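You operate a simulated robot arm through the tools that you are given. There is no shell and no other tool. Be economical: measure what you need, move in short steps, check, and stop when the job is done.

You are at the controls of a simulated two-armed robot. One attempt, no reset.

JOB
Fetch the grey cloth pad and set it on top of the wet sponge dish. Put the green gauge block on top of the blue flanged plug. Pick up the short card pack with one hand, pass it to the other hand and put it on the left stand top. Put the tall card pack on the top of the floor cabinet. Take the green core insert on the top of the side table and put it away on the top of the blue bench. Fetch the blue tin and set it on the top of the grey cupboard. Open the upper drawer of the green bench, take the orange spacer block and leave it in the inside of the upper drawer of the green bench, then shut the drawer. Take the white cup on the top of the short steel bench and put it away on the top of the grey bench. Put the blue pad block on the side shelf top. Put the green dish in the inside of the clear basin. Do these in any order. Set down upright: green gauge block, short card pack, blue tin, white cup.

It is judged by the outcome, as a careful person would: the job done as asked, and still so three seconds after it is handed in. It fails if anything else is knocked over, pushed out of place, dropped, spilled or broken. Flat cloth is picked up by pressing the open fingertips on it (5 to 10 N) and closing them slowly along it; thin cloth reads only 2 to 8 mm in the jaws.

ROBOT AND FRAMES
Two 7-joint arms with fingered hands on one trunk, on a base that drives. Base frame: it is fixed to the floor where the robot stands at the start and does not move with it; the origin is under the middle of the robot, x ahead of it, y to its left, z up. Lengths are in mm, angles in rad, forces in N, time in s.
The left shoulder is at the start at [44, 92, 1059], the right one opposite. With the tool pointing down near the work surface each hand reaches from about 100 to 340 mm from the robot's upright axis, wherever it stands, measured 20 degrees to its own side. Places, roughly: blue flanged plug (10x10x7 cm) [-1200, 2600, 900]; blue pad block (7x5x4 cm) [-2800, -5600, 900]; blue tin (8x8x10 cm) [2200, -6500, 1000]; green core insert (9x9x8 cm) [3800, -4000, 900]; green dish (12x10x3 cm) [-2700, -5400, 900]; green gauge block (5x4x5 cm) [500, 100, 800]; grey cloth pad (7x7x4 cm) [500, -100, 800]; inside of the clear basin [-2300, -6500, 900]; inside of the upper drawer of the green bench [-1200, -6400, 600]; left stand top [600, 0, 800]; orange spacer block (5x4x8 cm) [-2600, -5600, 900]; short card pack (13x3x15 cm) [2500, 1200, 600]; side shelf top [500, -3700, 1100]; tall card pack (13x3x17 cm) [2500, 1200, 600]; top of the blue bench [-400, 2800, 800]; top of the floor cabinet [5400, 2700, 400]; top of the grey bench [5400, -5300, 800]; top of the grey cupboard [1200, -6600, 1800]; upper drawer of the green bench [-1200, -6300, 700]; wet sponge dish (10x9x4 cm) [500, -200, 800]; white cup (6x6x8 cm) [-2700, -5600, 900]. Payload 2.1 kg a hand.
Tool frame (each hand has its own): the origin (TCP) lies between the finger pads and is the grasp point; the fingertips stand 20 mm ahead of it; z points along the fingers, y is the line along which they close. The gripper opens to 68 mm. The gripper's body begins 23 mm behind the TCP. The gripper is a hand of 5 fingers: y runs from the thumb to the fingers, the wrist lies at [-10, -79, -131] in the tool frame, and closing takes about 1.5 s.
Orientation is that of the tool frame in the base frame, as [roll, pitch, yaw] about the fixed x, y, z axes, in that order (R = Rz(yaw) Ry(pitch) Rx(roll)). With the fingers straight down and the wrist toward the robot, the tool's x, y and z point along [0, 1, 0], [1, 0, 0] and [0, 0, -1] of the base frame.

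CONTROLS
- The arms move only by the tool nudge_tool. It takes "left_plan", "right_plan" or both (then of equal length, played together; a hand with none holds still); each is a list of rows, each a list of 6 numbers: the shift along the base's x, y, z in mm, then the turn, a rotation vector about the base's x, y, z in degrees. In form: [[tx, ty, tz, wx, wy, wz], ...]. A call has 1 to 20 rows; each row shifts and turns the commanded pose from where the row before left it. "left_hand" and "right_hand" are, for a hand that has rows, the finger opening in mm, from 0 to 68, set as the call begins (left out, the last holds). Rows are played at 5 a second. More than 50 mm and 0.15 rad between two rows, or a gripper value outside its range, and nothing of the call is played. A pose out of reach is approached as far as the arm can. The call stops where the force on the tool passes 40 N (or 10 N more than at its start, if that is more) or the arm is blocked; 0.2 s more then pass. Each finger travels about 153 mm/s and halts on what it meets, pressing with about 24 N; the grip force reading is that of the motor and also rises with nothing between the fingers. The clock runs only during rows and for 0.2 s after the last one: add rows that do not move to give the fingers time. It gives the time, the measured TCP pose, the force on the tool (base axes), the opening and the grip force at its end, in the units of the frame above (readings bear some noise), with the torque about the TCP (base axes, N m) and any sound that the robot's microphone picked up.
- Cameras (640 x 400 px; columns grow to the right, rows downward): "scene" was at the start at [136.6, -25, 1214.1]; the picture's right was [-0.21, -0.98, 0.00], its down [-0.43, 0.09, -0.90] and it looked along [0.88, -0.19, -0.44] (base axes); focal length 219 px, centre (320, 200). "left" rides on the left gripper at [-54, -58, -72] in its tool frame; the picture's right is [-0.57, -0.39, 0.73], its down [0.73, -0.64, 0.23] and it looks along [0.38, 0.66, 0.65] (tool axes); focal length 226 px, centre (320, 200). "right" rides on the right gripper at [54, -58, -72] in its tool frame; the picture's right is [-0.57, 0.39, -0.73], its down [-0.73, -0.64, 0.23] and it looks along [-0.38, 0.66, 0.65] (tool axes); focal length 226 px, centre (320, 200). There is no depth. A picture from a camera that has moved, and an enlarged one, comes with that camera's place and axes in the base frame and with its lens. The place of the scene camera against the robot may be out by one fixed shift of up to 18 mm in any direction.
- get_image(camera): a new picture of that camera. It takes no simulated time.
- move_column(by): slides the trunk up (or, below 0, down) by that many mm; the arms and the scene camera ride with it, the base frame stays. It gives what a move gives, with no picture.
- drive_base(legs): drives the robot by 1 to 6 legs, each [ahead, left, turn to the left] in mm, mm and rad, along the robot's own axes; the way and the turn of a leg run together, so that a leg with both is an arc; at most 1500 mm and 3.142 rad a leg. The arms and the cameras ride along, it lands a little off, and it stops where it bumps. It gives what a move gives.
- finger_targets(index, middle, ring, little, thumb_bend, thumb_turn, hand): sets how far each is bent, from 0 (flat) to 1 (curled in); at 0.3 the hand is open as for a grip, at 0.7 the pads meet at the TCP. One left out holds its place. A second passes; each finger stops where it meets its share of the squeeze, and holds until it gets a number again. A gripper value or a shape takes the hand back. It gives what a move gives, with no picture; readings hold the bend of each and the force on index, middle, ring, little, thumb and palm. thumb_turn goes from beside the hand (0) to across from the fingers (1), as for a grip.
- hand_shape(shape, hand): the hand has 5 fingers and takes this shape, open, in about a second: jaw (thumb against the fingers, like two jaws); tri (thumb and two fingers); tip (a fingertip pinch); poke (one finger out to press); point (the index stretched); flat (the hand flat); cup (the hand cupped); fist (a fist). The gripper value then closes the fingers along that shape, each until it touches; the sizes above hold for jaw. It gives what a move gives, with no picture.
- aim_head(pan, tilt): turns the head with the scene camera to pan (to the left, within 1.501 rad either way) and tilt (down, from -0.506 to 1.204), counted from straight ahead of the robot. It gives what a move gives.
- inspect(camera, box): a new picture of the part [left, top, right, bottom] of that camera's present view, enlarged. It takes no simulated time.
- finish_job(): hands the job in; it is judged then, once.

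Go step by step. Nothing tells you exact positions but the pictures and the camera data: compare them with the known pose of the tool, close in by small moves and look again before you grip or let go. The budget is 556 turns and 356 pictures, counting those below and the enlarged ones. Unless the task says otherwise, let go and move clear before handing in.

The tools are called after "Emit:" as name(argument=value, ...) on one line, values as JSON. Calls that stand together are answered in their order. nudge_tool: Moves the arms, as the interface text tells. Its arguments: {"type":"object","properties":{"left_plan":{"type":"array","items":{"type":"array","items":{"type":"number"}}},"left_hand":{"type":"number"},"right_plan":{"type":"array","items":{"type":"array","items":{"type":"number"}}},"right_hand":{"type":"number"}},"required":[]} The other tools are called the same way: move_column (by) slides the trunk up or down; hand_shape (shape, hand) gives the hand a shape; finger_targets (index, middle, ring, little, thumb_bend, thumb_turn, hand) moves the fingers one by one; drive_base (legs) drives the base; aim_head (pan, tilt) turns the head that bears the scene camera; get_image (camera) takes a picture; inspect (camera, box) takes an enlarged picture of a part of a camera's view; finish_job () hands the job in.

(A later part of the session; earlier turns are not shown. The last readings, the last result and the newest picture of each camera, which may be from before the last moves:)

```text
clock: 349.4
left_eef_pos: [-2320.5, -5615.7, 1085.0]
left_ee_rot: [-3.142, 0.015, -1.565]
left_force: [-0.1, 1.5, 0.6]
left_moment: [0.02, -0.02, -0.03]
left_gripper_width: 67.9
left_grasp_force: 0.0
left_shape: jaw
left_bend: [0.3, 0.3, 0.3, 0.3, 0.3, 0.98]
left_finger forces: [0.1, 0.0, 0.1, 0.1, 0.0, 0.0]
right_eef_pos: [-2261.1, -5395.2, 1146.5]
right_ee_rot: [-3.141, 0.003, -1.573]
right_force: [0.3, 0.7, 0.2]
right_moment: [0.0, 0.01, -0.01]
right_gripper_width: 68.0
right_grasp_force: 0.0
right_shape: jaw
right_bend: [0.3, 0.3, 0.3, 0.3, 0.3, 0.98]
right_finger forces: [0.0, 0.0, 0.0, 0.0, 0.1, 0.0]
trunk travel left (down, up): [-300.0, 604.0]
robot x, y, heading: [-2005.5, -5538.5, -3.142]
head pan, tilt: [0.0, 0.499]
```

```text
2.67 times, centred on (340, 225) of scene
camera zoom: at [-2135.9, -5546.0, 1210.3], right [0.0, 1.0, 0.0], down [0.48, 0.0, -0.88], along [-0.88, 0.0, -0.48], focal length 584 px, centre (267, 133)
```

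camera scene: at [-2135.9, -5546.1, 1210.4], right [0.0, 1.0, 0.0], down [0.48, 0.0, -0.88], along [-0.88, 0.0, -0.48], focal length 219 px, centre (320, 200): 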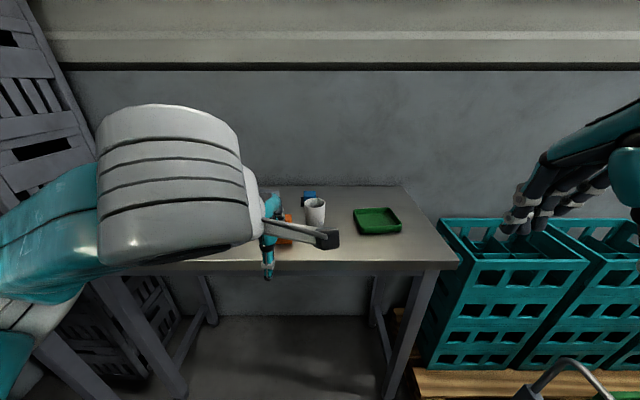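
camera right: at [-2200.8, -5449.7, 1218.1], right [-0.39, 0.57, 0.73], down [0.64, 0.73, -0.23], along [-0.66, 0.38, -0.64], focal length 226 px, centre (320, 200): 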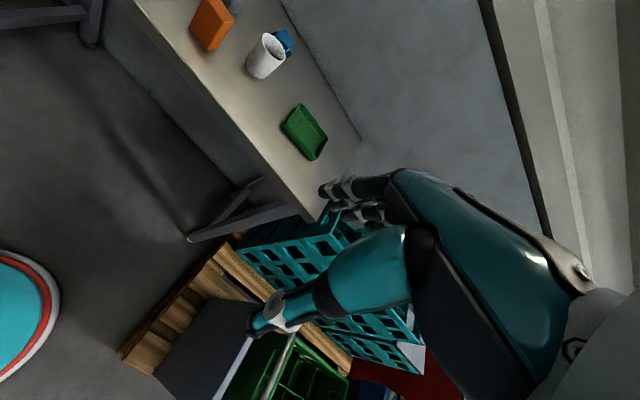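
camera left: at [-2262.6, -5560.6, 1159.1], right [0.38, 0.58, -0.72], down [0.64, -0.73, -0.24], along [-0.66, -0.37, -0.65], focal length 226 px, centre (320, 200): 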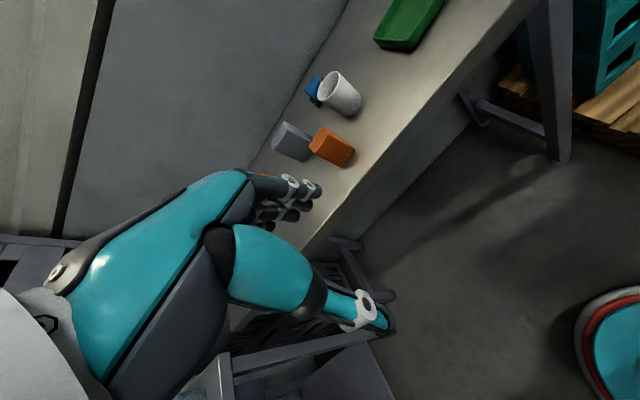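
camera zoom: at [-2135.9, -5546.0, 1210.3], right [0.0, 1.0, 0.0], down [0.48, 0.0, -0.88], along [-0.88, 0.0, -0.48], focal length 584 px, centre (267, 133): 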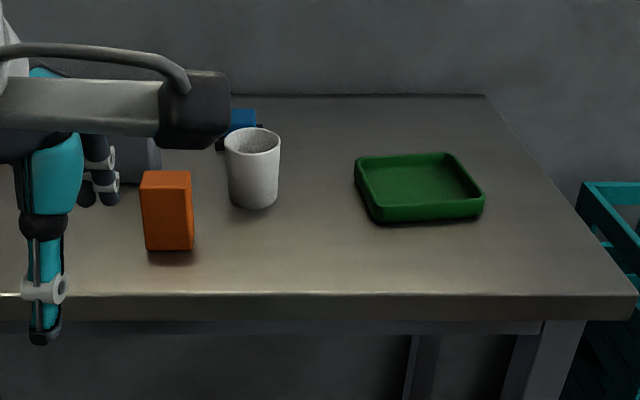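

I move 150 mm closer and lower both hands somewhat to triangulate the items and the bench height.

Emit:
drive_base(legs=[[150, 0, 0]])

Emit:
nudge_tool(left_plan=[[0, -10, -20, 0, 0, 0], [0, -10, -30, 0, 0, 0], [0, 0, -30, 0, 0, 0], [0, 0, 0, 0, 0, 0]], right_plan=[[-15, 0, -40, 0, 0, 0], [-15, 0, -40, 0, 0, 0], [-15, 0, -40, 0, 0, 0], [0, 0, 0, 0, 0, 0]])

Emit:
get_image(camera="left")

Emit:
get_image(camera="right")

Emit:
get_image(camera="scene")

```text
clock: 350.8
left_eef_pos: [-2469.8, -5615.5, 1084.6]
left_ee_rot: [3.139, 0.015, -1.564]
left_force: [-0.4, -1.2, 1.1]
left_moment: [0.0, -0.02, 0.0]
left_gripper_width: 67.8
left_grasp_force: 0.0
left_shape: jaw
left_bend: [0.3, 0.3, 0.3, 0.3, 0.3, 0.98]
left_finger forces: [0.1, 0.0, 0.0, 0.1, 0.0, 0.0]
right_eef_pos: [-2409.8, -5393.2, 1146.1]
right_ee_rot: [-3.14, 0.003, -1.575]
right_force: [-0.4, -0.3, -0.7]
right_moment: [0.01, 0.01, 0.0]
right_gripper_width: 67.9
right_grasp_force: 0.1
right_shape: jaw
right_bend: [0.3, 0.3, 0.3, 0.3, 0.3, 0.98]
right_finger forces: [0.0, 0.1, 0.0, 0.1, 0.0, 0.1]
trunk travel left (down, up): [-300.0, 604.0]
robot x, y, heading: [-2158.4, -5539.5, -3.143]
head pan, tilt: [0.0, 0.499]
```

```text
clock: 351.8
left_eef_pos: [-2469.6, -5635.7, 1003.7]
left_ee_rot: [3.14, 0.014, -1.563]
left_force: [0.3, 1.3, -0.2]
left_moment: [-0.02, 0.0, -0.01]
left_gripper_width: 67.9
left_grasp_force: 0.1
left_shape: jaw
left_bend: [0.3, 0.3, 0.3, 0.3, 0.3, 0.98]
left_finger forces: [0.0, 0.1, 0.0, 0.0, 0.0, 0.0]
right_eef_pos: [-2453.6, -5393.9, 1025.5]
right_ee_rot: [3.141, 0.002, -1.573]
right_force: [0.1, -0.2, -0.4]
right_moment: [0.0, 0.03, -0.02]
right_gripper_width: 67.7
right_grasp_force: 0.1
right_shape: jaw
right_bend: [0.3, 0.3, 0.3, 0.3, 0.3, 0.98]
right_finger forces: [0.0, 0.1, 0.0, 0.1, 0.0, 0.0]
trunk travel left (down, up): [-300.0, 604.0]
robot x, y, heading: [-2150.8, -5542.3, -3.142]
head pan, tilt: [0.0, 0.499]
```

```text
180 pictures are left
camera left: at [-2412.3, -5580.7, 1078.3], right [0.38, 0.58, -0.72], down [0.64, -0.73, -0.24], along [-0.66, -0.37, -0.65], focal length 226 px, centre (320, 200)
```

left: 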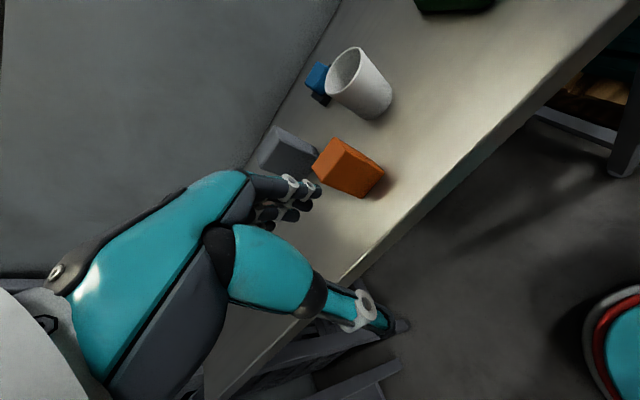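

```text
179 pictures are left
camera right: at [-2394.6, -5448.9, 1098.2], right [-0.38, 0.57, 0.73], down [0.64, 0.73, -0.23], along [-0.66, 0.38, -0.64], focal length 226 px, centre (320, 200)
```

right: 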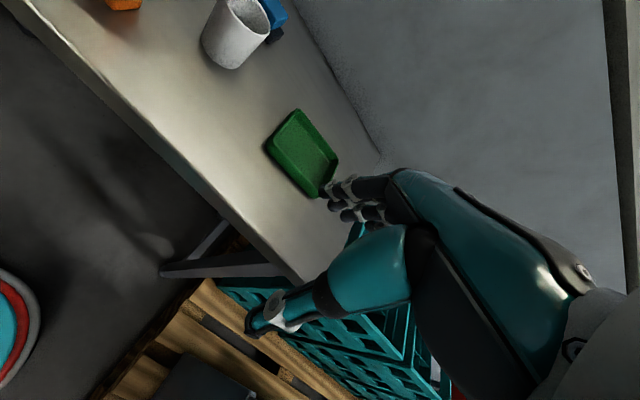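

```text
178 pictures are left
camera scene: at [-2285.1, -5546.1, 1210.3], right [0.0, 1.0, 0.0], down [0.48, 0.0, -0.88], along [-0.88, 0.0, -0.48], focal length 219 px, centre (320, 200)
```

scene: 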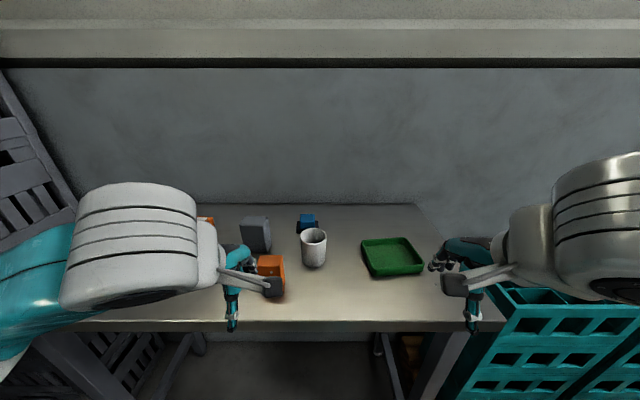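

Bench top is at z≈846 (front edge x≈-2521). The orange block stands at about [-2612,-5633] (top 926), the dish spans x -2610..-2725, y -5432..-5330. I drive 100 mm closer and bring the left hand over the orange block.

Emit:
drive_base(legs=[[100, 0, 0]])

Emit:
nudge_tool(left_plan=[[-20, 0, 0, 0, 0, 0], [-20, 1, 0, 0, 0, 0], [0, 0, 0, 0, 0, 0]])

Emit:
get_image(camera="left")

Emit:
get_image(camera="right")

Emit:
get_image(camera="scene")

```text
clock: 352.9
left_eef_pos: [-2571.2, -5635.7, 1004.7]
left_ee_rot: [3.139, 0.014, -1.564]
left_force: [-0.4, 0.5, 0.7]
left_moment: [0.0, 0.03, -0.03]
left_gripper_width: 67.8
left_grasp_force: 0.0
left_shape: jaw
left_bend: [0.3, 0.3, 0.3, 0.3, 0.3, 0.98]
left_finger forces: [0.1, 0.0, 0.0, 0.0, 0.1, 0.1]
right_eef_pos: [-2553.8, -5394.1, 1026.8]
right_ee_rot: [-3.141, 0.0, -1.573]
right_force: [-0.7, 0.5, 0.3]
right_moment: [-0.02, 0.01, 0.02]
right_gripper_width: 68.0
right_grasp_force: 0.0
right_shape: jaw
right_bend: [0.3, 0.3, 0.3, 0.3, 0.3, 0.98]
right_finger forces: [0.0, 0.1, 0.0, 0.0, 0.0, 0.0]
trunk travel left (down, up): [-300.0, 604.0]
robot x, y, heading: [-2257.9, -5541.4, -3.14]
head pan, tilt: [0.0, 0.499]
```

```text
clock: 353.7
left_eef_pos: [-2609.7, -5634.4, 1005.5]
left_ee_rot: [3.141, 0.014, -1.565]
left_force: [1.2, 0.2, -0.2]
left_moment: [0.03, 0.02, -0.02]
left_gripper_width: 67.9
left_grasp_force: 0.1
left_shape: jaw
left_bend: [0.3, 0.3, 0.3, 0.3, 0.3, 0.98]
left_finger forces: [0.0, 0.0, 0.1, 0.0, 0.1, 0.1]
right_eef_pos: [-2554.3, -5393.8, 1026.6]
right_ee_rot: [3.141, 0.003, -1.573]
right_force: [-0.4, 1.0, 0.5]
right_moment: [0.03, 0.01, 0.0]
right_gripper_width: 67.7
right_grasp_force: 0.0
right_shape: jaw
right_bend: [0.3, 0.3, 0.3, 0.3, 0.3, 0.98]
right_finger forces: [0.0, 0.1, 0.1, 0.0, 0.0, 0.0]
trunk travel left (down, up): [-300.0, 604.0]
robot x, y, heading: [-2254.6, -5539.1, -3.139]
head pan, tilt: [0.0, 0.499]
```

```text
177 pictures are left
camera left: at [-2552.7, -5579.9, 1078.5], right [0.38, 0.58, -0.72], down [0.64, -0.73, -0.24], along [-0.66, -0.37, -0.65], focal length 226 px, centre (320, 200)
```

left: 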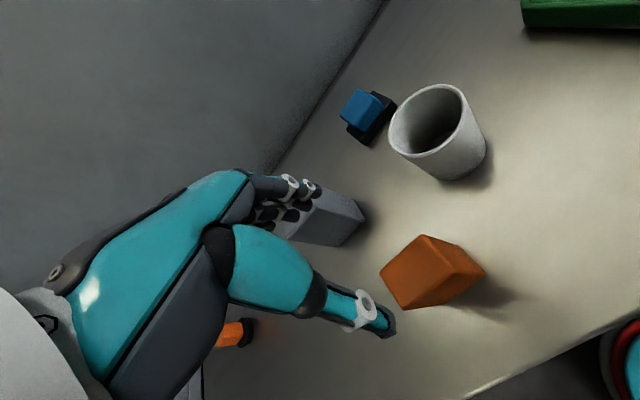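

```text
176 pictures are left
camera right: at [-2495.1, -5449.2, 1098.5], right [-0.39, 0.57, 0.73], down [0.64, 0.73, -0.23], along [-0.66, 0.38, -0.65], focal length 226 px, centre (320, 200)
```

right: 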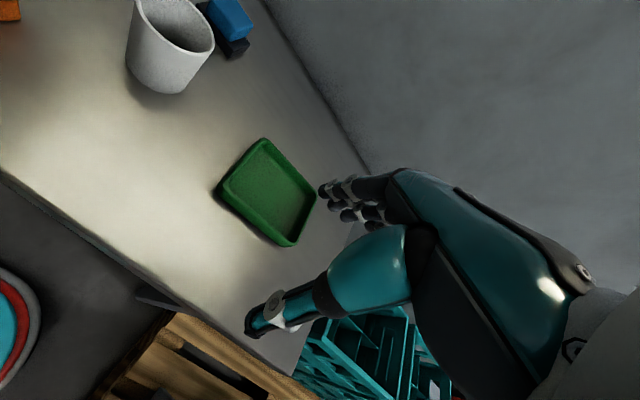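

```text
175 pictures are left
camera scene: at [-2385.6, -5546.3, 1210.3], right [0.0, 1.0, 0.0], down [0.48, 0.0, -0.88], along [-0.88, 0.0, -0.48], focal length 219 px, centre (320, 200)
```

scene: 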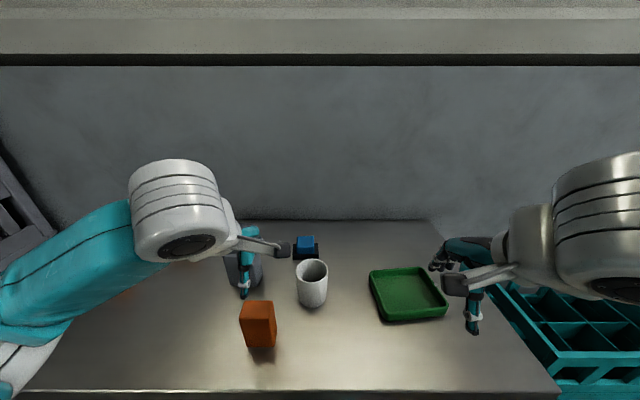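

The orange block's centre refines to about [-2601,-5636]. I adjust and lower the left hand around it.

Emit:
nudge_tool(left_plan=[[8, -2, -30, 0, 0, 0], [0, 0, -30, 0, 0, 0], [0, 0, -20, 0, 0, 0], [0, 0, 0, 0, 0, 0]], left_hand=68)

Emit:
get_image(camera="left")

Emit:
inspect(camera="scene", box=[180, 220, 340, 360])

```text
clock: 354.7
left_eef_pos: [-2603.0, -5636.8, 925.1]
left_ee_rot: [3.141, 0.013, -1.564]
left_force: [0.5, 0.0, -0.6]
left_moment: [-0.03, 0.01, -0.01]
left_gripper_width: 67.7
left_grasp_force: 0.0
left_shape: jaw
left_bend: [0.3, 0.3, 0.3, 0.3, 0.3, 0.98]
left_finger forces: [0.0, 0.0, 0.0, 0.0, 0.1, 0.1]
right_eef_pos: [-2555.3, -5393.6, 1025.7]
right_ee_rot: [-3.141, 0.002, -1.572]
right_force: [-0.2, -0.1, -0.2]
right_moment: [-0.01, 0.03, -0.05]
right_gripper_width: 68.3
right_grasp_force: 0.0
right_shape: jaw
right_bend: [0.3, 0.3, 0.3, 0.3, 0.3, 0.98]
right_finger forces: [0.1, 0.1, 0.0, 0.0, 0.0, 0.0]
trunk travel left (down, up): [-300.0, 604.0]
robot x, y, heading: [-2260.9, -5539.0, -3.142]
head pan, tilt: [0.0, 0.499]
```

```text
174 pictures are left
camera left: at [-2545.1, -5581.4, 998.1], right [0.38, 0.58, -0.72], down [0.65, -0.72, -0.24], along [-0.66, -0.37, -0.65], focal length 226 px, centre (320, 200)
```

left: 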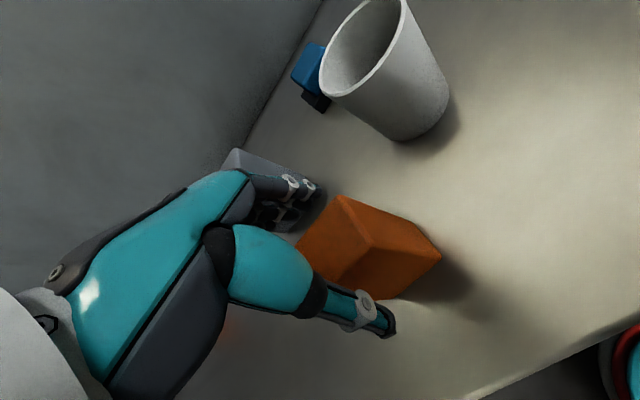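

```text
2.86 times, centred on (260, 290) of scene
camera zoom: at [-2385.5, -5546.3, 1210.3], right [0.0, 1.0, 0.0], down [0.48, 0.0, -0.88], along [-0.88, 0.0, -0.48], focal length 626 px, centre (491, -57)
```

zoom: 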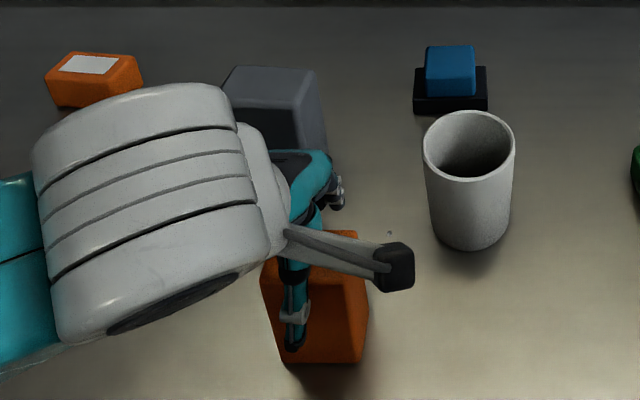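

Emit:
nudge_tool(left_plan=[[1, 3, -15, 0, 0, 0], [0, 0, -18, 0, 0, 0], [0, 0, 0, 0, 0, 0]])

Emit:
nudge_tool(left_plan=[[0, 0, 0, 0, 0, 0], [0, 0, 0, 0, 0, 0], [0, 0, 0, 0, 0, 0], [0, 0, 0, 0, 0, 0], [0, 0, 0, 0, 0, 0], [0, 0, 0, 0, 0, 0]], left_hand=15)

Emit:
get_image(camera="left")

```text
clock: 355.5
left_eef_pos: [-2601.3, -5635.2, 891.0]
left_ee_rot: [3.139, 0.013, -1.564]
left_force: [2.5, -0.1, 5.5]
left_moment: [0.06, 0.0, 0.0]
left_gripper_width: 67.7
left_grasp_force: 0.1
left_shape: jaw
left_bend: [0.3, 0.3, 0.3, 0.3, 0.3, 0.97]
left_finger forces: [0.9, 0.1, 0.0, 0.1, 4.2, 0.1]
right_eef_pos: [-2554.0, -5394.2, 1026.9]
right_ee_rot: [3.141, 0.001, -1.572]
right_force: [-0.1, 0.3, 0.3]
right_moment: [0.01, -0.01, 0.04]
right_gripper_width: 67.7
right_grasp_force: 0.1
right_shape: jaw
right_bend: [0.3, 0.3, 0.3, 0.3, 0.3, 0.98]
right_finger forces: [0.0, 0.0, 0.0, 0.0, 0.1, 0.1]
trunk travel left (down, up): [-300.0, 604.0]
robot x, y, heading: [-2254.4, -5540.7, -3.138]
head pan, tilt: [0.0, 0.499]
```

```text
clock: 356.9
left_eef_pos: [-2600.2, -5633.7, 891.1]
left_ee_rot: [3.14, 0.015, -1.564]
left_force: [-3.7, 0.4, 11.8]
left_moment: [-0.13, 0.34, -0.08]
left_gripper_width: 18.5
left_grasp_force: 23.5
left_shape: jaw
left_bend: [0.74, 0.62, 0.49, 0.7, 0.72, 1.0]
left_finger forces: [14.4, 15.4, 3.2, 0.3, 31.6, 0.0]
right_eef_pos: [-2553.9, -5393.6, 1027.4]
right_ee_rot: [-3.141, 0.001, -1.572]
right_force: [0.4, 0.2, 0.4]
right_moment: [-0.01, -0.01, -0.03]
right_gripper_width: 68.1
right_grasp_force: 0.0
right_shape: jaw
right_bend: [0.3, 0.3, 0.3, 0.3, 0.3, 0.98]
right_finger forces: [0.0, 0.0, 0.1, 0.0, 0.0, 0.0]
trunk travel left (down, up): [-300.0, 604.0]
robot x, y, heading: [-2255.0, -5541.3, -3.143]
head pan, tilt: [0.0, 0.499]
```

```text
172 pictures are left
camera left: at [-2543.8, -5578.8, 965.8], right [0.38, 0.58, -0.72], down [0.64, -0.73, -0.24], along [-0.66, -0.37, -0.65], focal length 226 px, centre (320, 200)
```

left: 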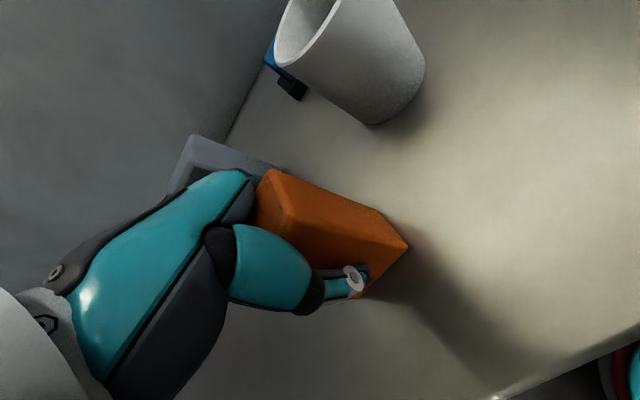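

Gripped. I lift the orange block clear and check it.

Emit:
nudge_tool(left_plan=[[0, 0, 20, 0, 0, 0], [0, 0, 40, 0, 0, 0], [0, 0, 40, 0, 0, 0], [15, 0, 40, 0, 0, 0], [0, 0, 0, 0, 0, 0]])

Emit:
get_image(camera="left")

Emit:
get_image(camera="scene")

```text
clock: 358.1
left_eef_pos: [-2585.6, -5633.9, 1032.0]
left_ee_rot: [3.141, 0.014, -1.563]
left_force: [-0.2, 0.9, -0.2]
left_moment: [-0.02, 0.03, 0.01]
left_gripper_width: 18.4
left_grasp_force: 23.9
left_shape: jaw
left_bend: [0.74, 0.66, 0.55, 0.7, 0.71, 0.97]
left_finger forces: [14.1, 12.4, 2.8, 0.4, 29.6, 0.1]
right_eef_pos: [-2554.7, -5394.4, 1027.8]
right_ee_rot: [3.141, 0.002, -1.573]
right_force: [0.5, -0.3, 0.1]
right_moment: [-0.04, -0.03, 0.0]
right_gripper_width: 67.7
right_grasp_force: 0.0
right_shape: jaw
right_bend: [0.3, 0.3, 0.3, 0.3, 0.3, 0.98]
right_finger forces: [0.0, 0.0, 0.0, 0.0, 0.0, 0.1]
trunk travel left (down, up): [-300.0, 604.0]
robot x, y, heading: [-2255.9, -5537.5, -3.142]
head pan, tilt: [0.0, 0.499]
```

```text
171 pictures are left
camera left: at [-2527.9, -5578.8, 1106.4], right [0.38, 0.58, -0.72], down [0.65, -0.72, -0.24], along [-0.66, -0.37, -0.65], focal length 226 px, centre (320, 200)
```

left: 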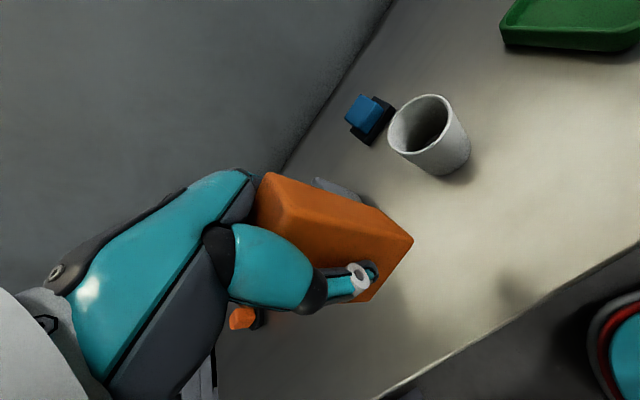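

```text
170 pictures are left
camera scene: at [-2385.5, -5546.3, 1210.3], right [0.0, 1.0, 0.0], down [0.48, 0.0, -0.88], along [-0.88, 0.0, -0.48], focal length 219 px, centre (320, 200)
```

scene: 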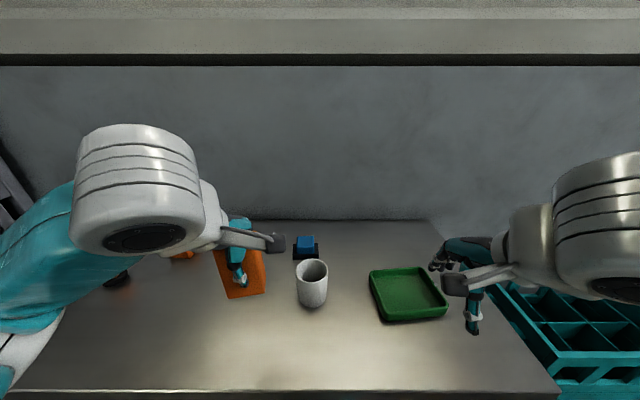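

The orange block is secure. Now the dish: its near wall is at about x=-2626, y≈-5375; I bring the right hand over that wall.

Emit:
nudge_tool(right_plan=[[-25, 7, -10, 0, 0, 0], [-25, 7, -30, 0, 0, 0], [-23, 5, -30, 0, 0, 0], [0, 0, -25, 0, 0, 0], [0, 0, 0, 0, 0, 0]], right_hand=60)

Emit:
get_image(camera="right")

Emit:
inspect(camera="scene", box=[340, 220, 520, 360])

```text
clock: 359.3
left_eef_pos: [-2585.6, -5633.6, 1031.7]
left_ee_rot: [3.141, 0.014, -1.564]
left_force: [-0.1, 1.1, -1.3]
left_moment: [-0.02, 0.01, -0.01]
left_gripper_width: 18.4
left_grasp_force: 23.3
left_shape: jaw
left_bend: [0.74, 0.66, 0.55, 0.7, 0.71, 0.97]
left_finger forces: [14.1, 12.3, 2.7, 0.5, 29.6, 0.0]
right_eef_pos: [-2627.2, -5375.5, 931.2]
right_ee_rot: [-3.142, 0.004, -1.573]
right_force: [-0.5, 1.2, -0.4]
right_moment: [-0.01, 0.04, -0.04]
right_gripper_width: 60.4
right_grasp_force: 0.1
right_shape: jaw
right_bend: [0.28, 0.32, 0.3, 0.31, 0.41, 0.98]
right_finger forces: [0.1, 0.0, 0.0, 0.0, 0.0, 0.0]
trunk travel left (down, up): [-300.0, 604.0]
robot x, y, heading: [-2256.6, -5545.4, -3.138]
head pan, tilt: [0.0, 0.499]
```

```text
169 pictures are left
camera right: at [-2568.2, -5430.4, 1002.4], right [-0.39, 0.57, 0.73], down [0.64, 0.73, -0.23], along [-0.66, 0.38, -0.65], focal length 226 px, centre (320, 200)
```

right: 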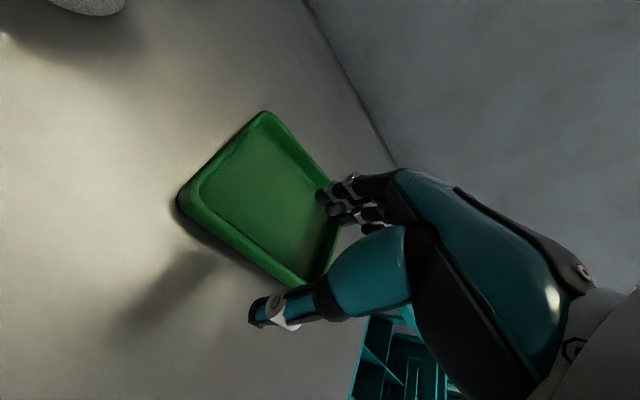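

```text
2.86 times, centred on (430, 290) of scene
camera zoom: at [-2385.6, -5546.3, 1210.3], right [0.0, 1.0, 0.0], down [0.48, 0.0, -0.88], along [-0.88, 0.0, -0.48], focal length 626 px, centre (6, -57)
```

zoom: 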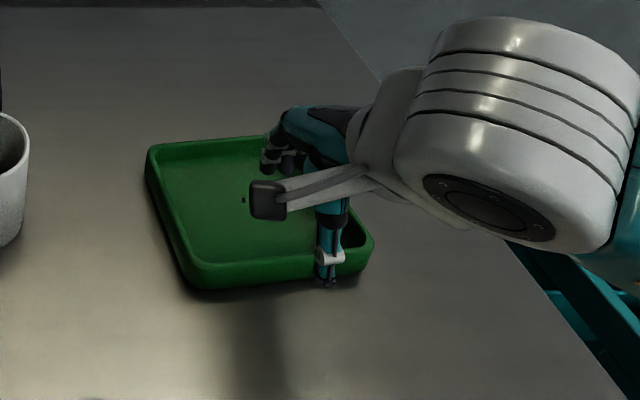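

Emit:
nudge_tool(right_plan=[[1, -9, -20, 0, 0, 0], [0, 0, -18, 0, 0, 0], [0, 0, -10, 0, 0, 0], [0, 0, 0, 0, 0, 0]])

Emit:
get_image(camera="right")

Emit:
inspect(camera="scene", box=[340, 220, 520, 360])

```text
clock: 360.3
left_eef_pos: [-2585.8, -5634.2, 1031.7]
left_ee_rot: [3.139, 0.014, -1.563]
left_force: [-0.5, 0.2, -0.5]
left_moment: [-0.01, -0.01, 0.0]
left_gripper_width: 18.3
left_grasp_force: 24.0
left_shape: jaw
left_bend: [0.74, 0.66, 0.55, 0.7, 0.71, 0.97]
left_finger forces: [14.1, 12.4, 2.8, 0.3, 29.7, 0.0]
right_eef_pos: [-2626.7, -5384.0, 883.9]
right_ee_rot: [-3.141, 0.001, -1.573]
right_force: [0.4, 0.0, 0.1]
right_moment: [0.03, -0.01, 0.0]
right_gripper_width: 59.9
right_grasp_force: 0.1
right_shape: jaw
right_bend: [0.28, 0.32, 0.3, 0.31, 0.41, 0.98]
right_finger forces: [0.0, 0.0, 0.0, 0.1, 0.0, 0.0]
trunk travel left (down, up): [-300.0, 604.0]
robot x, y, heading: [-2255.9, -5541.6, -3.139]
head pan, tilt: [0.0, 0.499]
```

```text
167 pictures are left
camera right: at [-2567.1, -5439.5, 955.0], right [-0.39, 0.57, 0.73], down [0.64, 0.73, -0.23], along [-0.66, 0.38, -0.65], focal length 226 px, centre (320, 200)
```

right: 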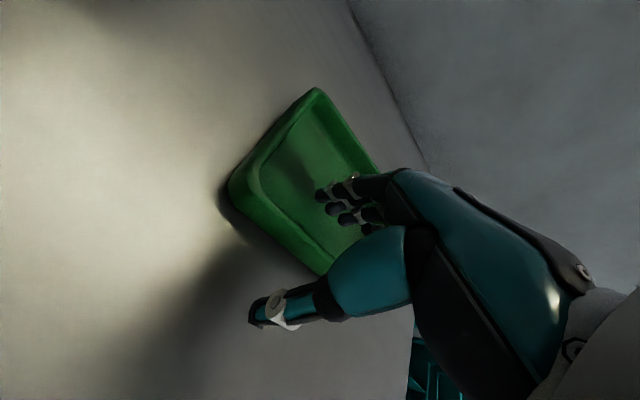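

```text
2.86 times, centred on (430, 290) of scene
camera zoom: at [-2385.6, -5546.3, 1210.3], right [0.0, 1.0, 0.0], down [0.48, 0.0, -0.88], along [-0.88, 0.0, -0.48], focal length 626 px, centre (6, -57)
```

zoom: 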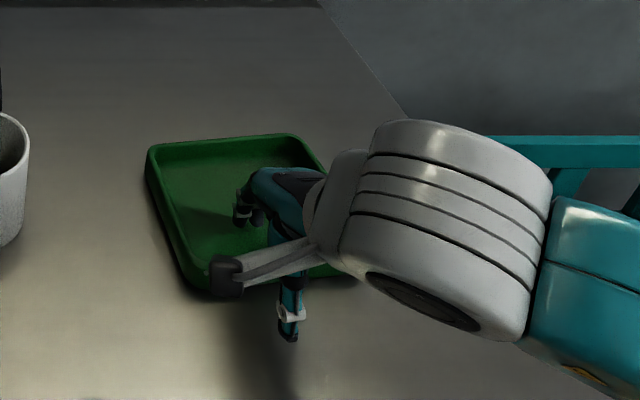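

The fingers are inside the dish, the thumb outside. I lower 7 mm and close on the wall.

Emit:
nudge_tool(right_plan=[[0, 0, -7, 0, 0, 0], [0, 0, 0, 0, 0, 0]])

Emit:
nudge_tool(right_plan=[[0, 0, 0, 0, 0, 0], [0, 0, 0, 0, 0, 0], [0, 0, 0, 0, 0, 0], [0, 0, 0, 0, 0, 0], [0, 0, 0, 0, 0, 0], [0, 0, 0, 0, 0, 0]], right_hand=0)

Emit:
get_image(camera="right")

```text
clock: 360.9
left_eef_pos: [-2585.3, -5633.0, 1031.2]
left_ee_rot: [3.139, 0.013, -1.565]
left_force: [-0.3, 0.2, -1.5]
left_moment: [0.01, -0.02, -0.02]
left_gripper_width: 18.6
left_grasp_force: 24.2
left_shape: jaw
left_bend: [0.74, 0.66, 0.55, 0.7, 0.71, 0.97]
left_finger forces: [14.2, 12.5, 2.8, 0.6, 29.5, 0.0]
right_eef_pos: [-2626.6, -5383.7, 876.2]
right_ee_rot: [-3.14, 0.002, -1.572]
right_force: [0.4, 0.2, 0.9]
right_moment: [0.02, 0.02, 0.01]
right_gripper_width: 60.2
right_grasp_force: 0.1
right_shape: jaw
right_bend: [0.28, 0.32, 0.3, 0.31, 0.41, 0.98]
right_finger forces: [0.0, 0.0, 0.0, 0.1, 0.1, 0.1]
trunk travel left (down, up): [-300.0, 604.0]
robot x, y, heading: [-2257.0, -5536.5, -3.14]
head pan, tilt: [0.0, 0.499]
```

```text
clock: 362.3
left_eef_pos: [-2585.6, -5634.0, 1032.1]
left_ee_rot: [3.139, 0.013, -1.563]
left_force: [1.0, -0.5, -0.8]
left_moment: [-0.03, 0.03, 0.0]
left_gripper_width: 18.1
left_grasp_force: 24.3
left_shape: jaw
left_bend: [0.74, 0.66, 0.55, 0.7, 0.71, 0.97]
left_finger forces: [14.1, 12.5, 2.8, 0.4, 29.6, 0.1]
right_eef_pos: [-2626.4, -5385.2, 876.9]
right_ee_rot: [-3.141, 0.002, -1.573]
right_force: [0.1, -0.1, -0.4]
right_moment: [-0.07, 0.01, 0.03]
right_gripper_width: 0.6
right_grasp_force: 24.1
right_shape: jaw
right_bend: [0.69, 0.71, 0.7, 0.7, 0.7, 1.0]
right_finger forces: [14.9, 4.5, 2.1, 0.7, 21.3, 0.0]
trunk travel left (down, up): [-300.0, 604.0]
robot x, y, heading: [-2252.9, -5542.3, -3.14]
head pan, tilt: [0.0, 0.499]
```

```text
165 pictures are left
camera right: at [-2567.2, -5439.5, 948.4], right [-0.39, 0.57, 0.73], down [0.64, 0.73, -0.23], along [-0.66, 0.38, -0.65], focal length 226 px, centre (320, 200)
```

right: 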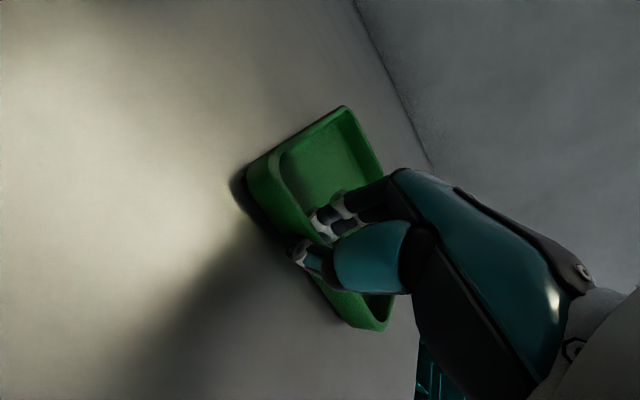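

Emit:
nudge_tool(right_plan=[[0, 0, 15, 0, 0, 0], [0, 0, 25, 0, 0, 0], [0, 0, 30, 0, 0, 0], [0, 0, 0, 0, 0, 0]])

Emit:
get_image(camera="right")

Emit:
inspect(camera="scene", box=[300, 160, 520, 340])

```text
clock: 363.3
left_eef_pos: [-2585.6, -5634.7, 1031.6]
left_ee_rot: [3.14, 0.015, -1.564]
left_force: [-0.6, -0.3, -1.0]
left_moment: [-0.02, -0.01, 0.0]
left_gripper_width: 18.6
left_grasp_force: 24.1
left_shape: jaw
left_bend: [0.74, 0.66, 0.55, 0.7, 0.71, 0.97]
left_finger forces: [14.1, 12.4, 2.8, 0.5, 29.5, 0.0]
right_eef_pos: [-2627.5, -5383.4, 946.0]
right_ee_rot: [-3.14, 0.001, -1.573]
right_force: [1.1, -0.1, -1.1]
right_moment: [-0.03, -0.03, 0.01]
right_gripper_width: 0.6
right_grasp_force: 23.7
right_shape: jaw
right_bend: [0.66, 0.71, 0.7, 0.7, 0.73, 0.98]
right_finger forces: [16.7, 3.3, 1.3, 0.1, 20.4, 0.0]
trunk travel left (down, up): [-300.0, 604.0]
robot x, y, heading: [-2255.9, -5541.4, -3.14]
head pan, tilt: [0.0, 0.499]
```

```text
164 pictures are left
camera right: at [-2567.2, -5439.2, 1018.2], right [-0.39, 0.57, 0.73], down [0.64, 0.73, -0.23], along [-0.66, 0.38, -0.65], focal length 226 px, centre (320, 200)
```

right: 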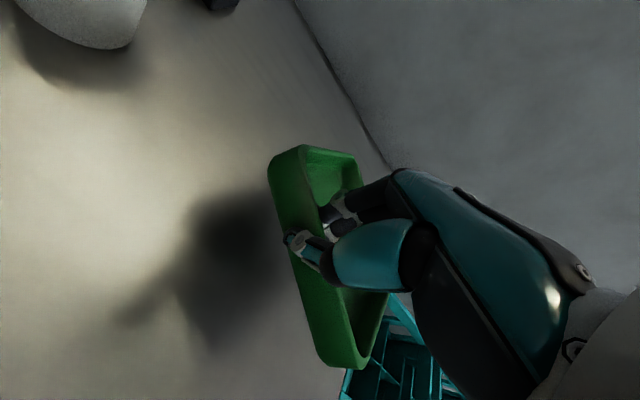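

```text
2.22 times, centred on (410, 250) of scene
camera zoom: at [-2385.7, -5546.3, 1210.3], right [0.0, 1.0, 0.0], down [0.48, 0.0, -0.88], along [-0.88, 0.0, -0.48], focal length 487 px, centre (120, 89)
```

zoom: 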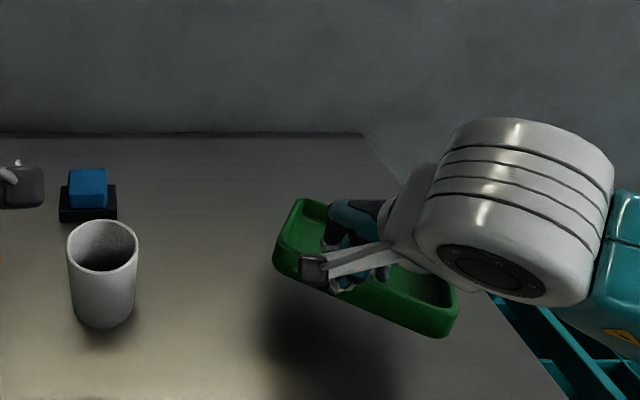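

The dish hangs tilted but firm by its wall. I raise it, back away from the bench and turn to the sink bench.

Emit:
nudge_tool(right_plan=[[0, 0, 40, 0, 0, 0], [0, 0, 40, 0, 0, 0], [10, 0, 30, 0, 0, 0]])

Emit:
drive_base(legs=[[-280, 0, 0], [0, 0, 1.57], [100, -150, 0]])

Emit:
aim_head(pan=0, tilt=0.5)

Emit:
get_image(camera="scene")

Emit:
get_image(camera="right")

```text
clock: 364.1
left_eef_pos: [-2584.6, -5633.9, 1032.2]
left_ee_rot: [3.14, 0.014, -1.564]
left_force: [0.9, 0.2, -0.7]
left_moment: [0.0, 0.0, 0.0]
left_gripper_width: 18.5
left_grasp_force: 24.5
left_shape: jaw
left_bend: [0.74, 0.66, 0.55, 0.7, 0.71, 0.97]
left_finger forces: [14.1, 12.4, 2.9, 0.4, 29.6, 0.0]
right_eef_pos: [-2615.1, -5384.2, 1056.4]
right_ee_rot: [-3.139, 0.003, -1.572]
right_force: [-0.4, -0.1, -1.3]
right_moment: [-0.05, -0.03, -0.03]
right_gripper_width: 0.0
right_grasp_force: 23.5
right_shape: jaw
right_bend: [0.66, 0.71, 0.7, 0.7, 0.73, 0.98]
right_finger forces: [17.4, 3.0, 0.8, 0.0, 19.7, 0.0]
trunk travel left (down, up): [-300.0, 604.0]
robot x, y, heading: [-2254.6, -5541.6, -3.141]
head pan, tilt: [0.0, 0.499]
```

```text
clock: 371.0
left_eef_pos: [-2022.7, -5973.0, 1032.2]
left_ee_rot: [3.141, 0.014, 0.026]
left_force: [0.2, 0.5, -0.8]
left_moment: [-0.02, -0.02, -0.01]
left_gripper_width: 18.4
left_grasp_force: 23.9
left_shape: jaw
left_bend: [0.74, 0.67, 0.56, 0.7, 0.72, 0.97]
left_finger forces: [13.4, 12.3, 2.7, 0.3, 28.7, 0.1]
right_eef_pos: [-2270.3, -6008.5, 1056.9]
right_ee_rot: [-3.141, 0.001, 0.018]
right_force: [0.3, 0.3, -1.8]
right_moment: [0.03, -0.04, -0.01]
right_gripper_width: 0.1
right_grasp_force: 23.6
right_shape: jaw
right_bend: [0.66, 0.71, 0.7, 0.7, 0.73, 0.98]
right_finger forces: [17.6, 2.9, 0.7, 0.1, 19.1, 0.0]
trunk travel left (down, up): [-300.0, 604.0]
robot x, y, heading: [-2123.9, -5644.5, -1.551]
head pan, tilt: [0.0, 0.499]
```

```text
clock: 371.6
left_eef_pos: [-2022.6, -5973.8, 1032.1]
left_ee_rot: [-3.14, 0.014, 0.027]
left_force: [-0.7, 0.4, -0.1]
left_moment: [-0.01, 0.02, -0.01]
left_gripper_width: 18.4
left_grasp_force: 23.7
left_shape: jaw
left_bend: [0.74, 0.67, 0.56, 0.7, 0.72, 0.97]
left_finger forces: [13.5, 12.1, 2.8, 0.4, 28.6, 0.0]
right_eef_pos: [-2270.9, -6008.5, 1056.5]
right_ee_rot: [3.141, 0.003, 0.019]
right_force: [0.4, -1.0, -1.2]
right_moment: [0.01, -0.04, -0.03]
right_gripper_width: 0.1
right_grasp_force: 24.3
right_shape: jaw
right_bend: [0.66, 0.71, 0.7, 0.7, 0.73, 0.98]
right_finger forces: [17.6, 2.9, 0.6, 0.1, 19.2, 0.1]
trunk travel left (down, up): [-300.0, 604.0]
robot x, y, heading: [-2122.5, -5645.4, -1.548]
head pan, tilt: [0.0, 0.499]
```

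```text
162 pictures are left
camera scene: at [-2115.6, -5784.5, 1210.3], right [-1.0, -0.02, 0.0], down [-0.01, 0.48, -0.88], along [0.02, -0.88, -0.48], focal length 219 px, centre (320, 200)
```

scene: 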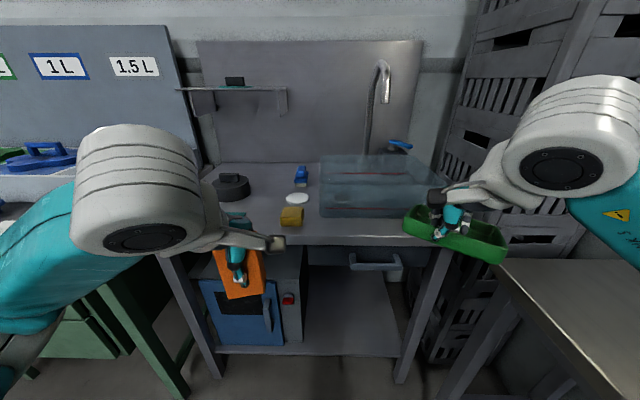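

```text
161 pictures are left
camera right: at [-2215.6, -5949.8, 1128.2], right [-0.56, -0.4, 0.73], down [-0.75, 0.63, -0.23], along [-0.37, -0.67, -0.65], focal length 226 px, centre (320, 200)
```

right: 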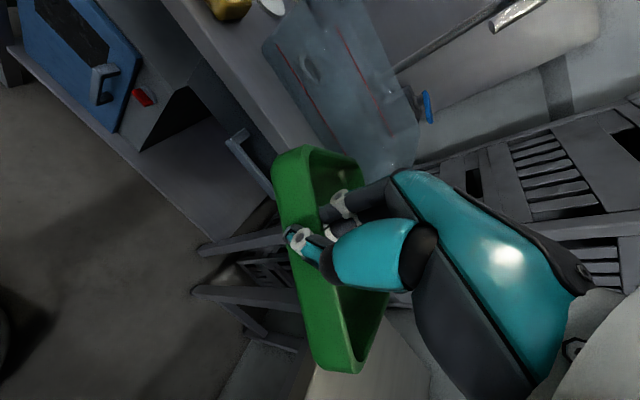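

I see the clear basin on the sink bench; I zoom to get its rim.

Emit:
inspect(camera="scene", box=[270, 120, 470, 260])

Emit:
inspect(camera="right", box=[220, 0, 460, 180])

```text
2.86 times, centred on (370, 190) of scene
camera zoom: at [-2115.6, -5784.5, 1210.3], right [-1.0, -0.02, 0.0], down [-0.01, 0.48, -0.88], along [0.02, -0.88, -0.48], focal length 626 px, centre (177, 229)
```

zoom: 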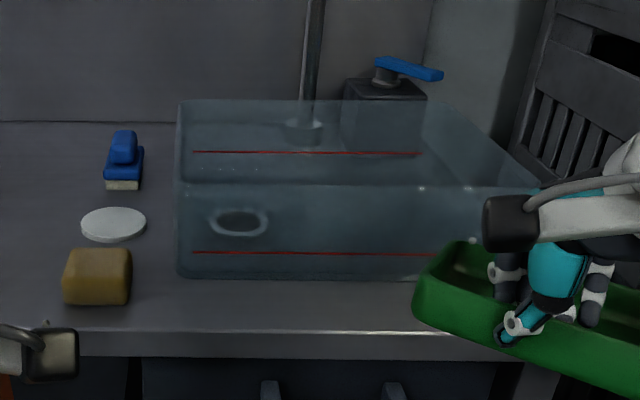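

```text
2.22 times, centred on (340, 90) of right
camera zoom: at [-2215.6, -5949.8, 1128.2], right [-0.56, -0.4, 0.73], down [-0.75, 0.63, -0.23], along [-0.37, -0.67, -0.65], focal length 502 px, centre (276, 444)
```

zoom: 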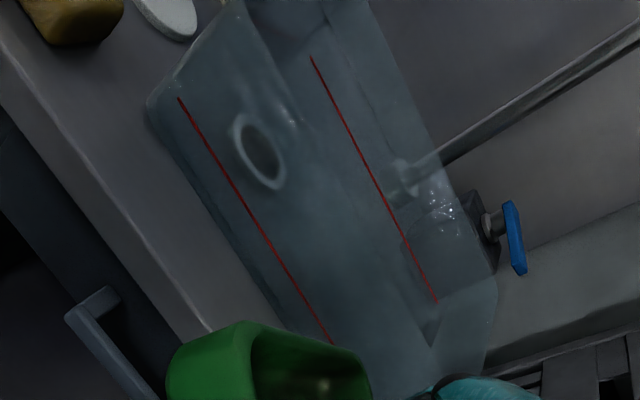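

Basin: rim z≈954, front wall y≈-6359, back y≈-6652, x from -2103 to -2468. I drive up so the dish comes to the basin, stopping short to check heights.

Emit:
drive_base(legs=[[310, 18, -0.022]])

Emit:
aim_head(pan=-0.3, tilt=0.7)

Emit:
get_image(camera="scene")

Emit:
get_image(camera="right")

Emit:
get_image(camera="left")

```text
clock: 373.8
left_eef_pos: [-2007.1, -6288.3, 1031.6]
left_ee_rot: [3.141, 0.013, 0.005]
left_force: [-0.1, -0.9, -1.5]
left_moment: [-0.02, 0.0, 0.03]
left_gripper_width: 18.2
left_grasp_force: 23.5
left_shape: jaw
left_bend: [0.74, 0.67, 0.56, 0.7, 0.72, 0.97]
left_finger forces: [13.5, 12.2, 2.8, 0.4, 28.6, 0.0]
right_eef_pos: [-2256.8, -6319.0, 1056.1]
right_ee_rot: [-3.14, 0.003, -0.003]
right_force: [0.5, -0.5, -2.0]
right_moment: [0.05, -0.07, -0.03]
right_gripper_width: 0.1
right_grasp_force: 23.8
right_shape: jaw
right_bend: [0.66, 0.71, 0.7, 0.7, 0.73, 0.98]
right_finger forces: [17.6, 2.9, 0.6, 0.0, 19.0, 0.0]
trunk travel left (down, up): [-300.0, 604.0]
robot x, y, heading: [-2100.9, -5954.6, -1.567]
head pan, tilt: [0.0, 0.499]
```

```text
clock: 374.6
left_eef_pos: [-2008.1, -6288.3, 1032.4]
left_ee_rot: [-3.141, 0.012, 0.006]
left_force: [0.3, 0.5, -1.6]
left_moment: [-0.03, -0.01, 0.01]
left_gripper_width: 18.4
left_grasp_force: 24.2
left_shape: jaw
left_bend: [0.74, 0.67, 0.56, 0.7, 0.72, 0.97]
left_finger forces: [13.6, 12.3, 2.8, 0.4, 28.6, 0.0]
right_eef_pos: [-2256.3, -6319.7, 1056.5]
right_ee_rot: [-3.141, 0.002, -0.004]
right_force: [-0.1, -0.4, -1.0]
right_moment: [0.03, -0.04, -0.01]
right_gripper_width: 0.1
right_grasp_force: 24.6
right_shape: jaw
right_bend: [0.66, 0.71, 0.7, 0.7, 0.73, 0.98]
right_finger forces: [17.5, 2.9, 0.7, 0.0, 19.1, 0.0]
trunk travel left (down, up): [-300.0, 604.0]
robot x, y, heading: [-2102.3, -5959.5, -1.569]
head pan, tilt: [-0.3, 0.7]
```

```text
158 pictures are left
camera scene: at [-2122.3, -6087.9, 1192.6], right [-0.96, 0.3, 0.0], down [0.19, 0.62, -0.77], along [-0.23, -0.73, -0.64], focal length 219 px, centre (320, 200)
```

scene: 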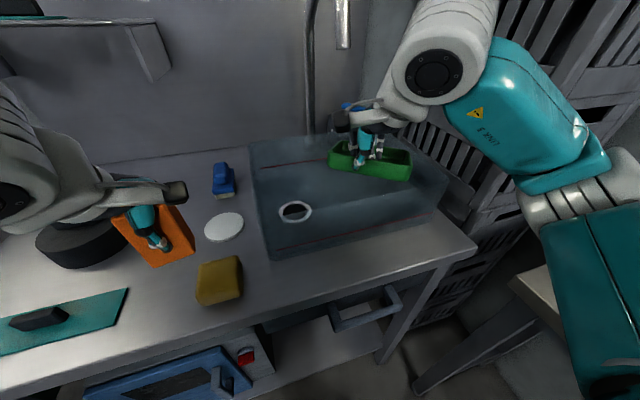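

```text
157 pictures are left
camera right: at [-2201.1, -6260.8, 1128.2], right [-0.57, -0.39, 0.73], down [-0.73, 0.64, -0.23], along [-0.38, -0.66, -0.65], focal length 226 px, centre (320, 200)
```

right: 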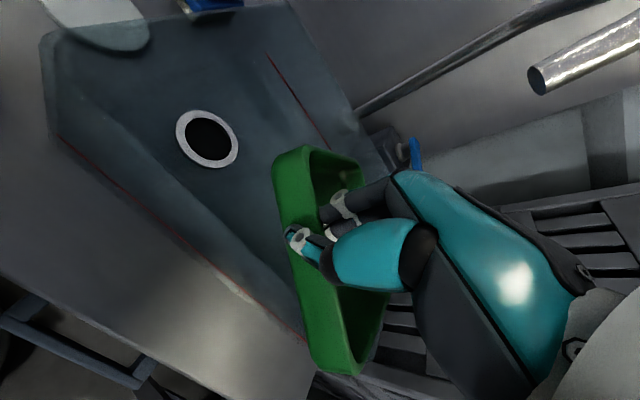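

```text
156 pictures are left
camera left: at [-2062.6, -6229.5, 1106.1], right [-0.58, 0.38, -0.72], down [0.73, 0.64, -0.24], along [0.37, -0.66, -0.65], focal length 226 px, centre (320, 200)
```

left: 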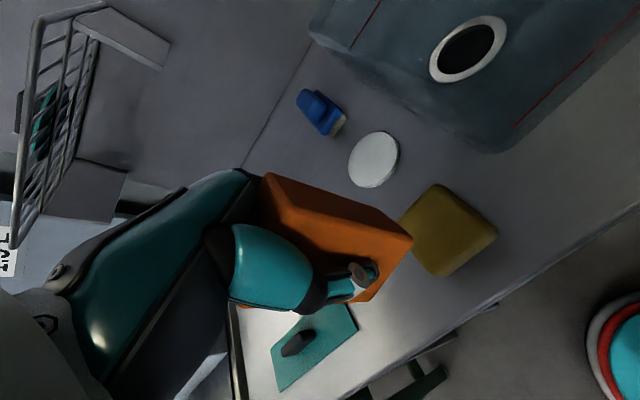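

Triangulating the drain hole gives the basin floor at z≈890, rim ≈979, spanning x -2101..-2435, y -6305..-6570. I move the dish over its middle with the arm and lower it part-way.

Emit:
nudge_tool(right_plan=[[7, -20, 8, 0, 0, 0], [7, -27, 0, 0, 0, 0], [6, -27, 0, 0, 0, 0], [0, 0, -30, 0, 0, 0], [0, 0, 0, 0, 0, 0]])

Emit:
get_image(camera="scene")

Emit:
get_image(camera="right")

```text
clock: 375.8
left_eef_pos: [-2007.5, -6288.8, 1031.8]
left_ee_rot: [-3.141, 0.016, 0.005]
left_force: [-0.7, 0.7, -1.2]
left_moment: [0.03, -0.02, 0.0]
left_gripper_width: 18.6
left_grasp_force: 24.2
left_shape: jaw
left_bend: [0.74, 0.67, 0.56, 0.7, 0.72, 0.97]
left_finger forces: [13.5, 12.2, 2.8, 0.4, 28.6, 0.0]
right_eef_pos: [-2237.1, -6392.3, 1035.1]
right_ee_rot: [-3.141, 0.002, -0.003]
right_force: [0.0, -0.5, -1.2]
right_moment: [0.08, -0.04, 0.0]
right_gripper_width: 0.3
right_grasp_force: 23.5
right_shape: jaw
right_bend: [0.66, 0.71, 0.7, 0.7, 0.73, 0.97]
right_finger forces: [18.1, 2.7, 0.5, 0.0, 18.9, 0.0]
trunk travel left (down, up): [-300.0, 604.0]
robot x, y, heading: [-2096.8, -5958.8, -1.569]
head pan, tilt: [-0.3, 0.7]
```

```text
155 pictures are left
camera scene: at [-2122.4, -6087.9, 1192.6], right [-0.96, 0.3, 0.0], down [0.19, 0.62, -0.76], along [-0.23, -0.73, -0.64], focal length 219 px, centre (320, 200)
```

scene: 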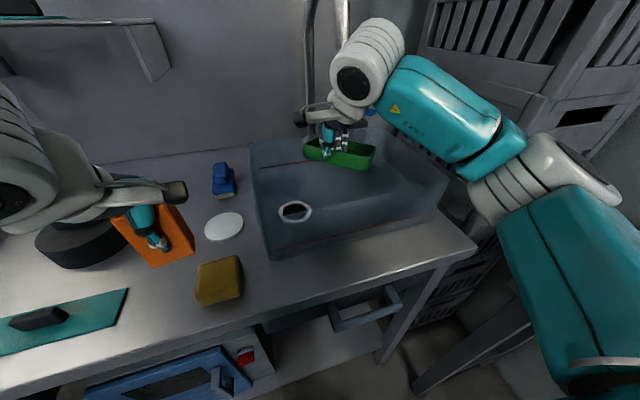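

```text
154 pictures are left
camera right: at [-2181.7, -6335.4, 1106.6], right [-0.57, -0.38, 0.73], down [-0.73, 0.64, -0.23], along [-0.38, -0.66, -0.65], focal length 226 px, centre (320, 200)
```

right: 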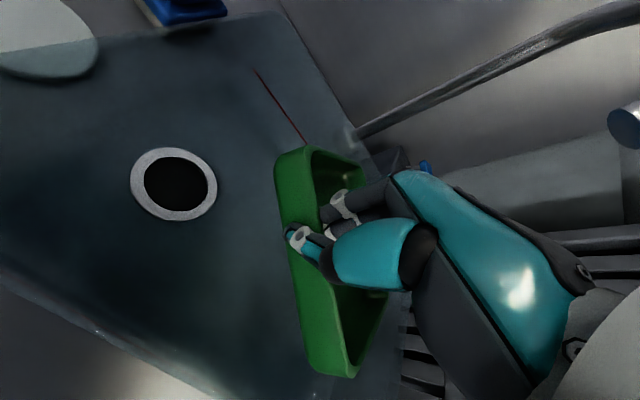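

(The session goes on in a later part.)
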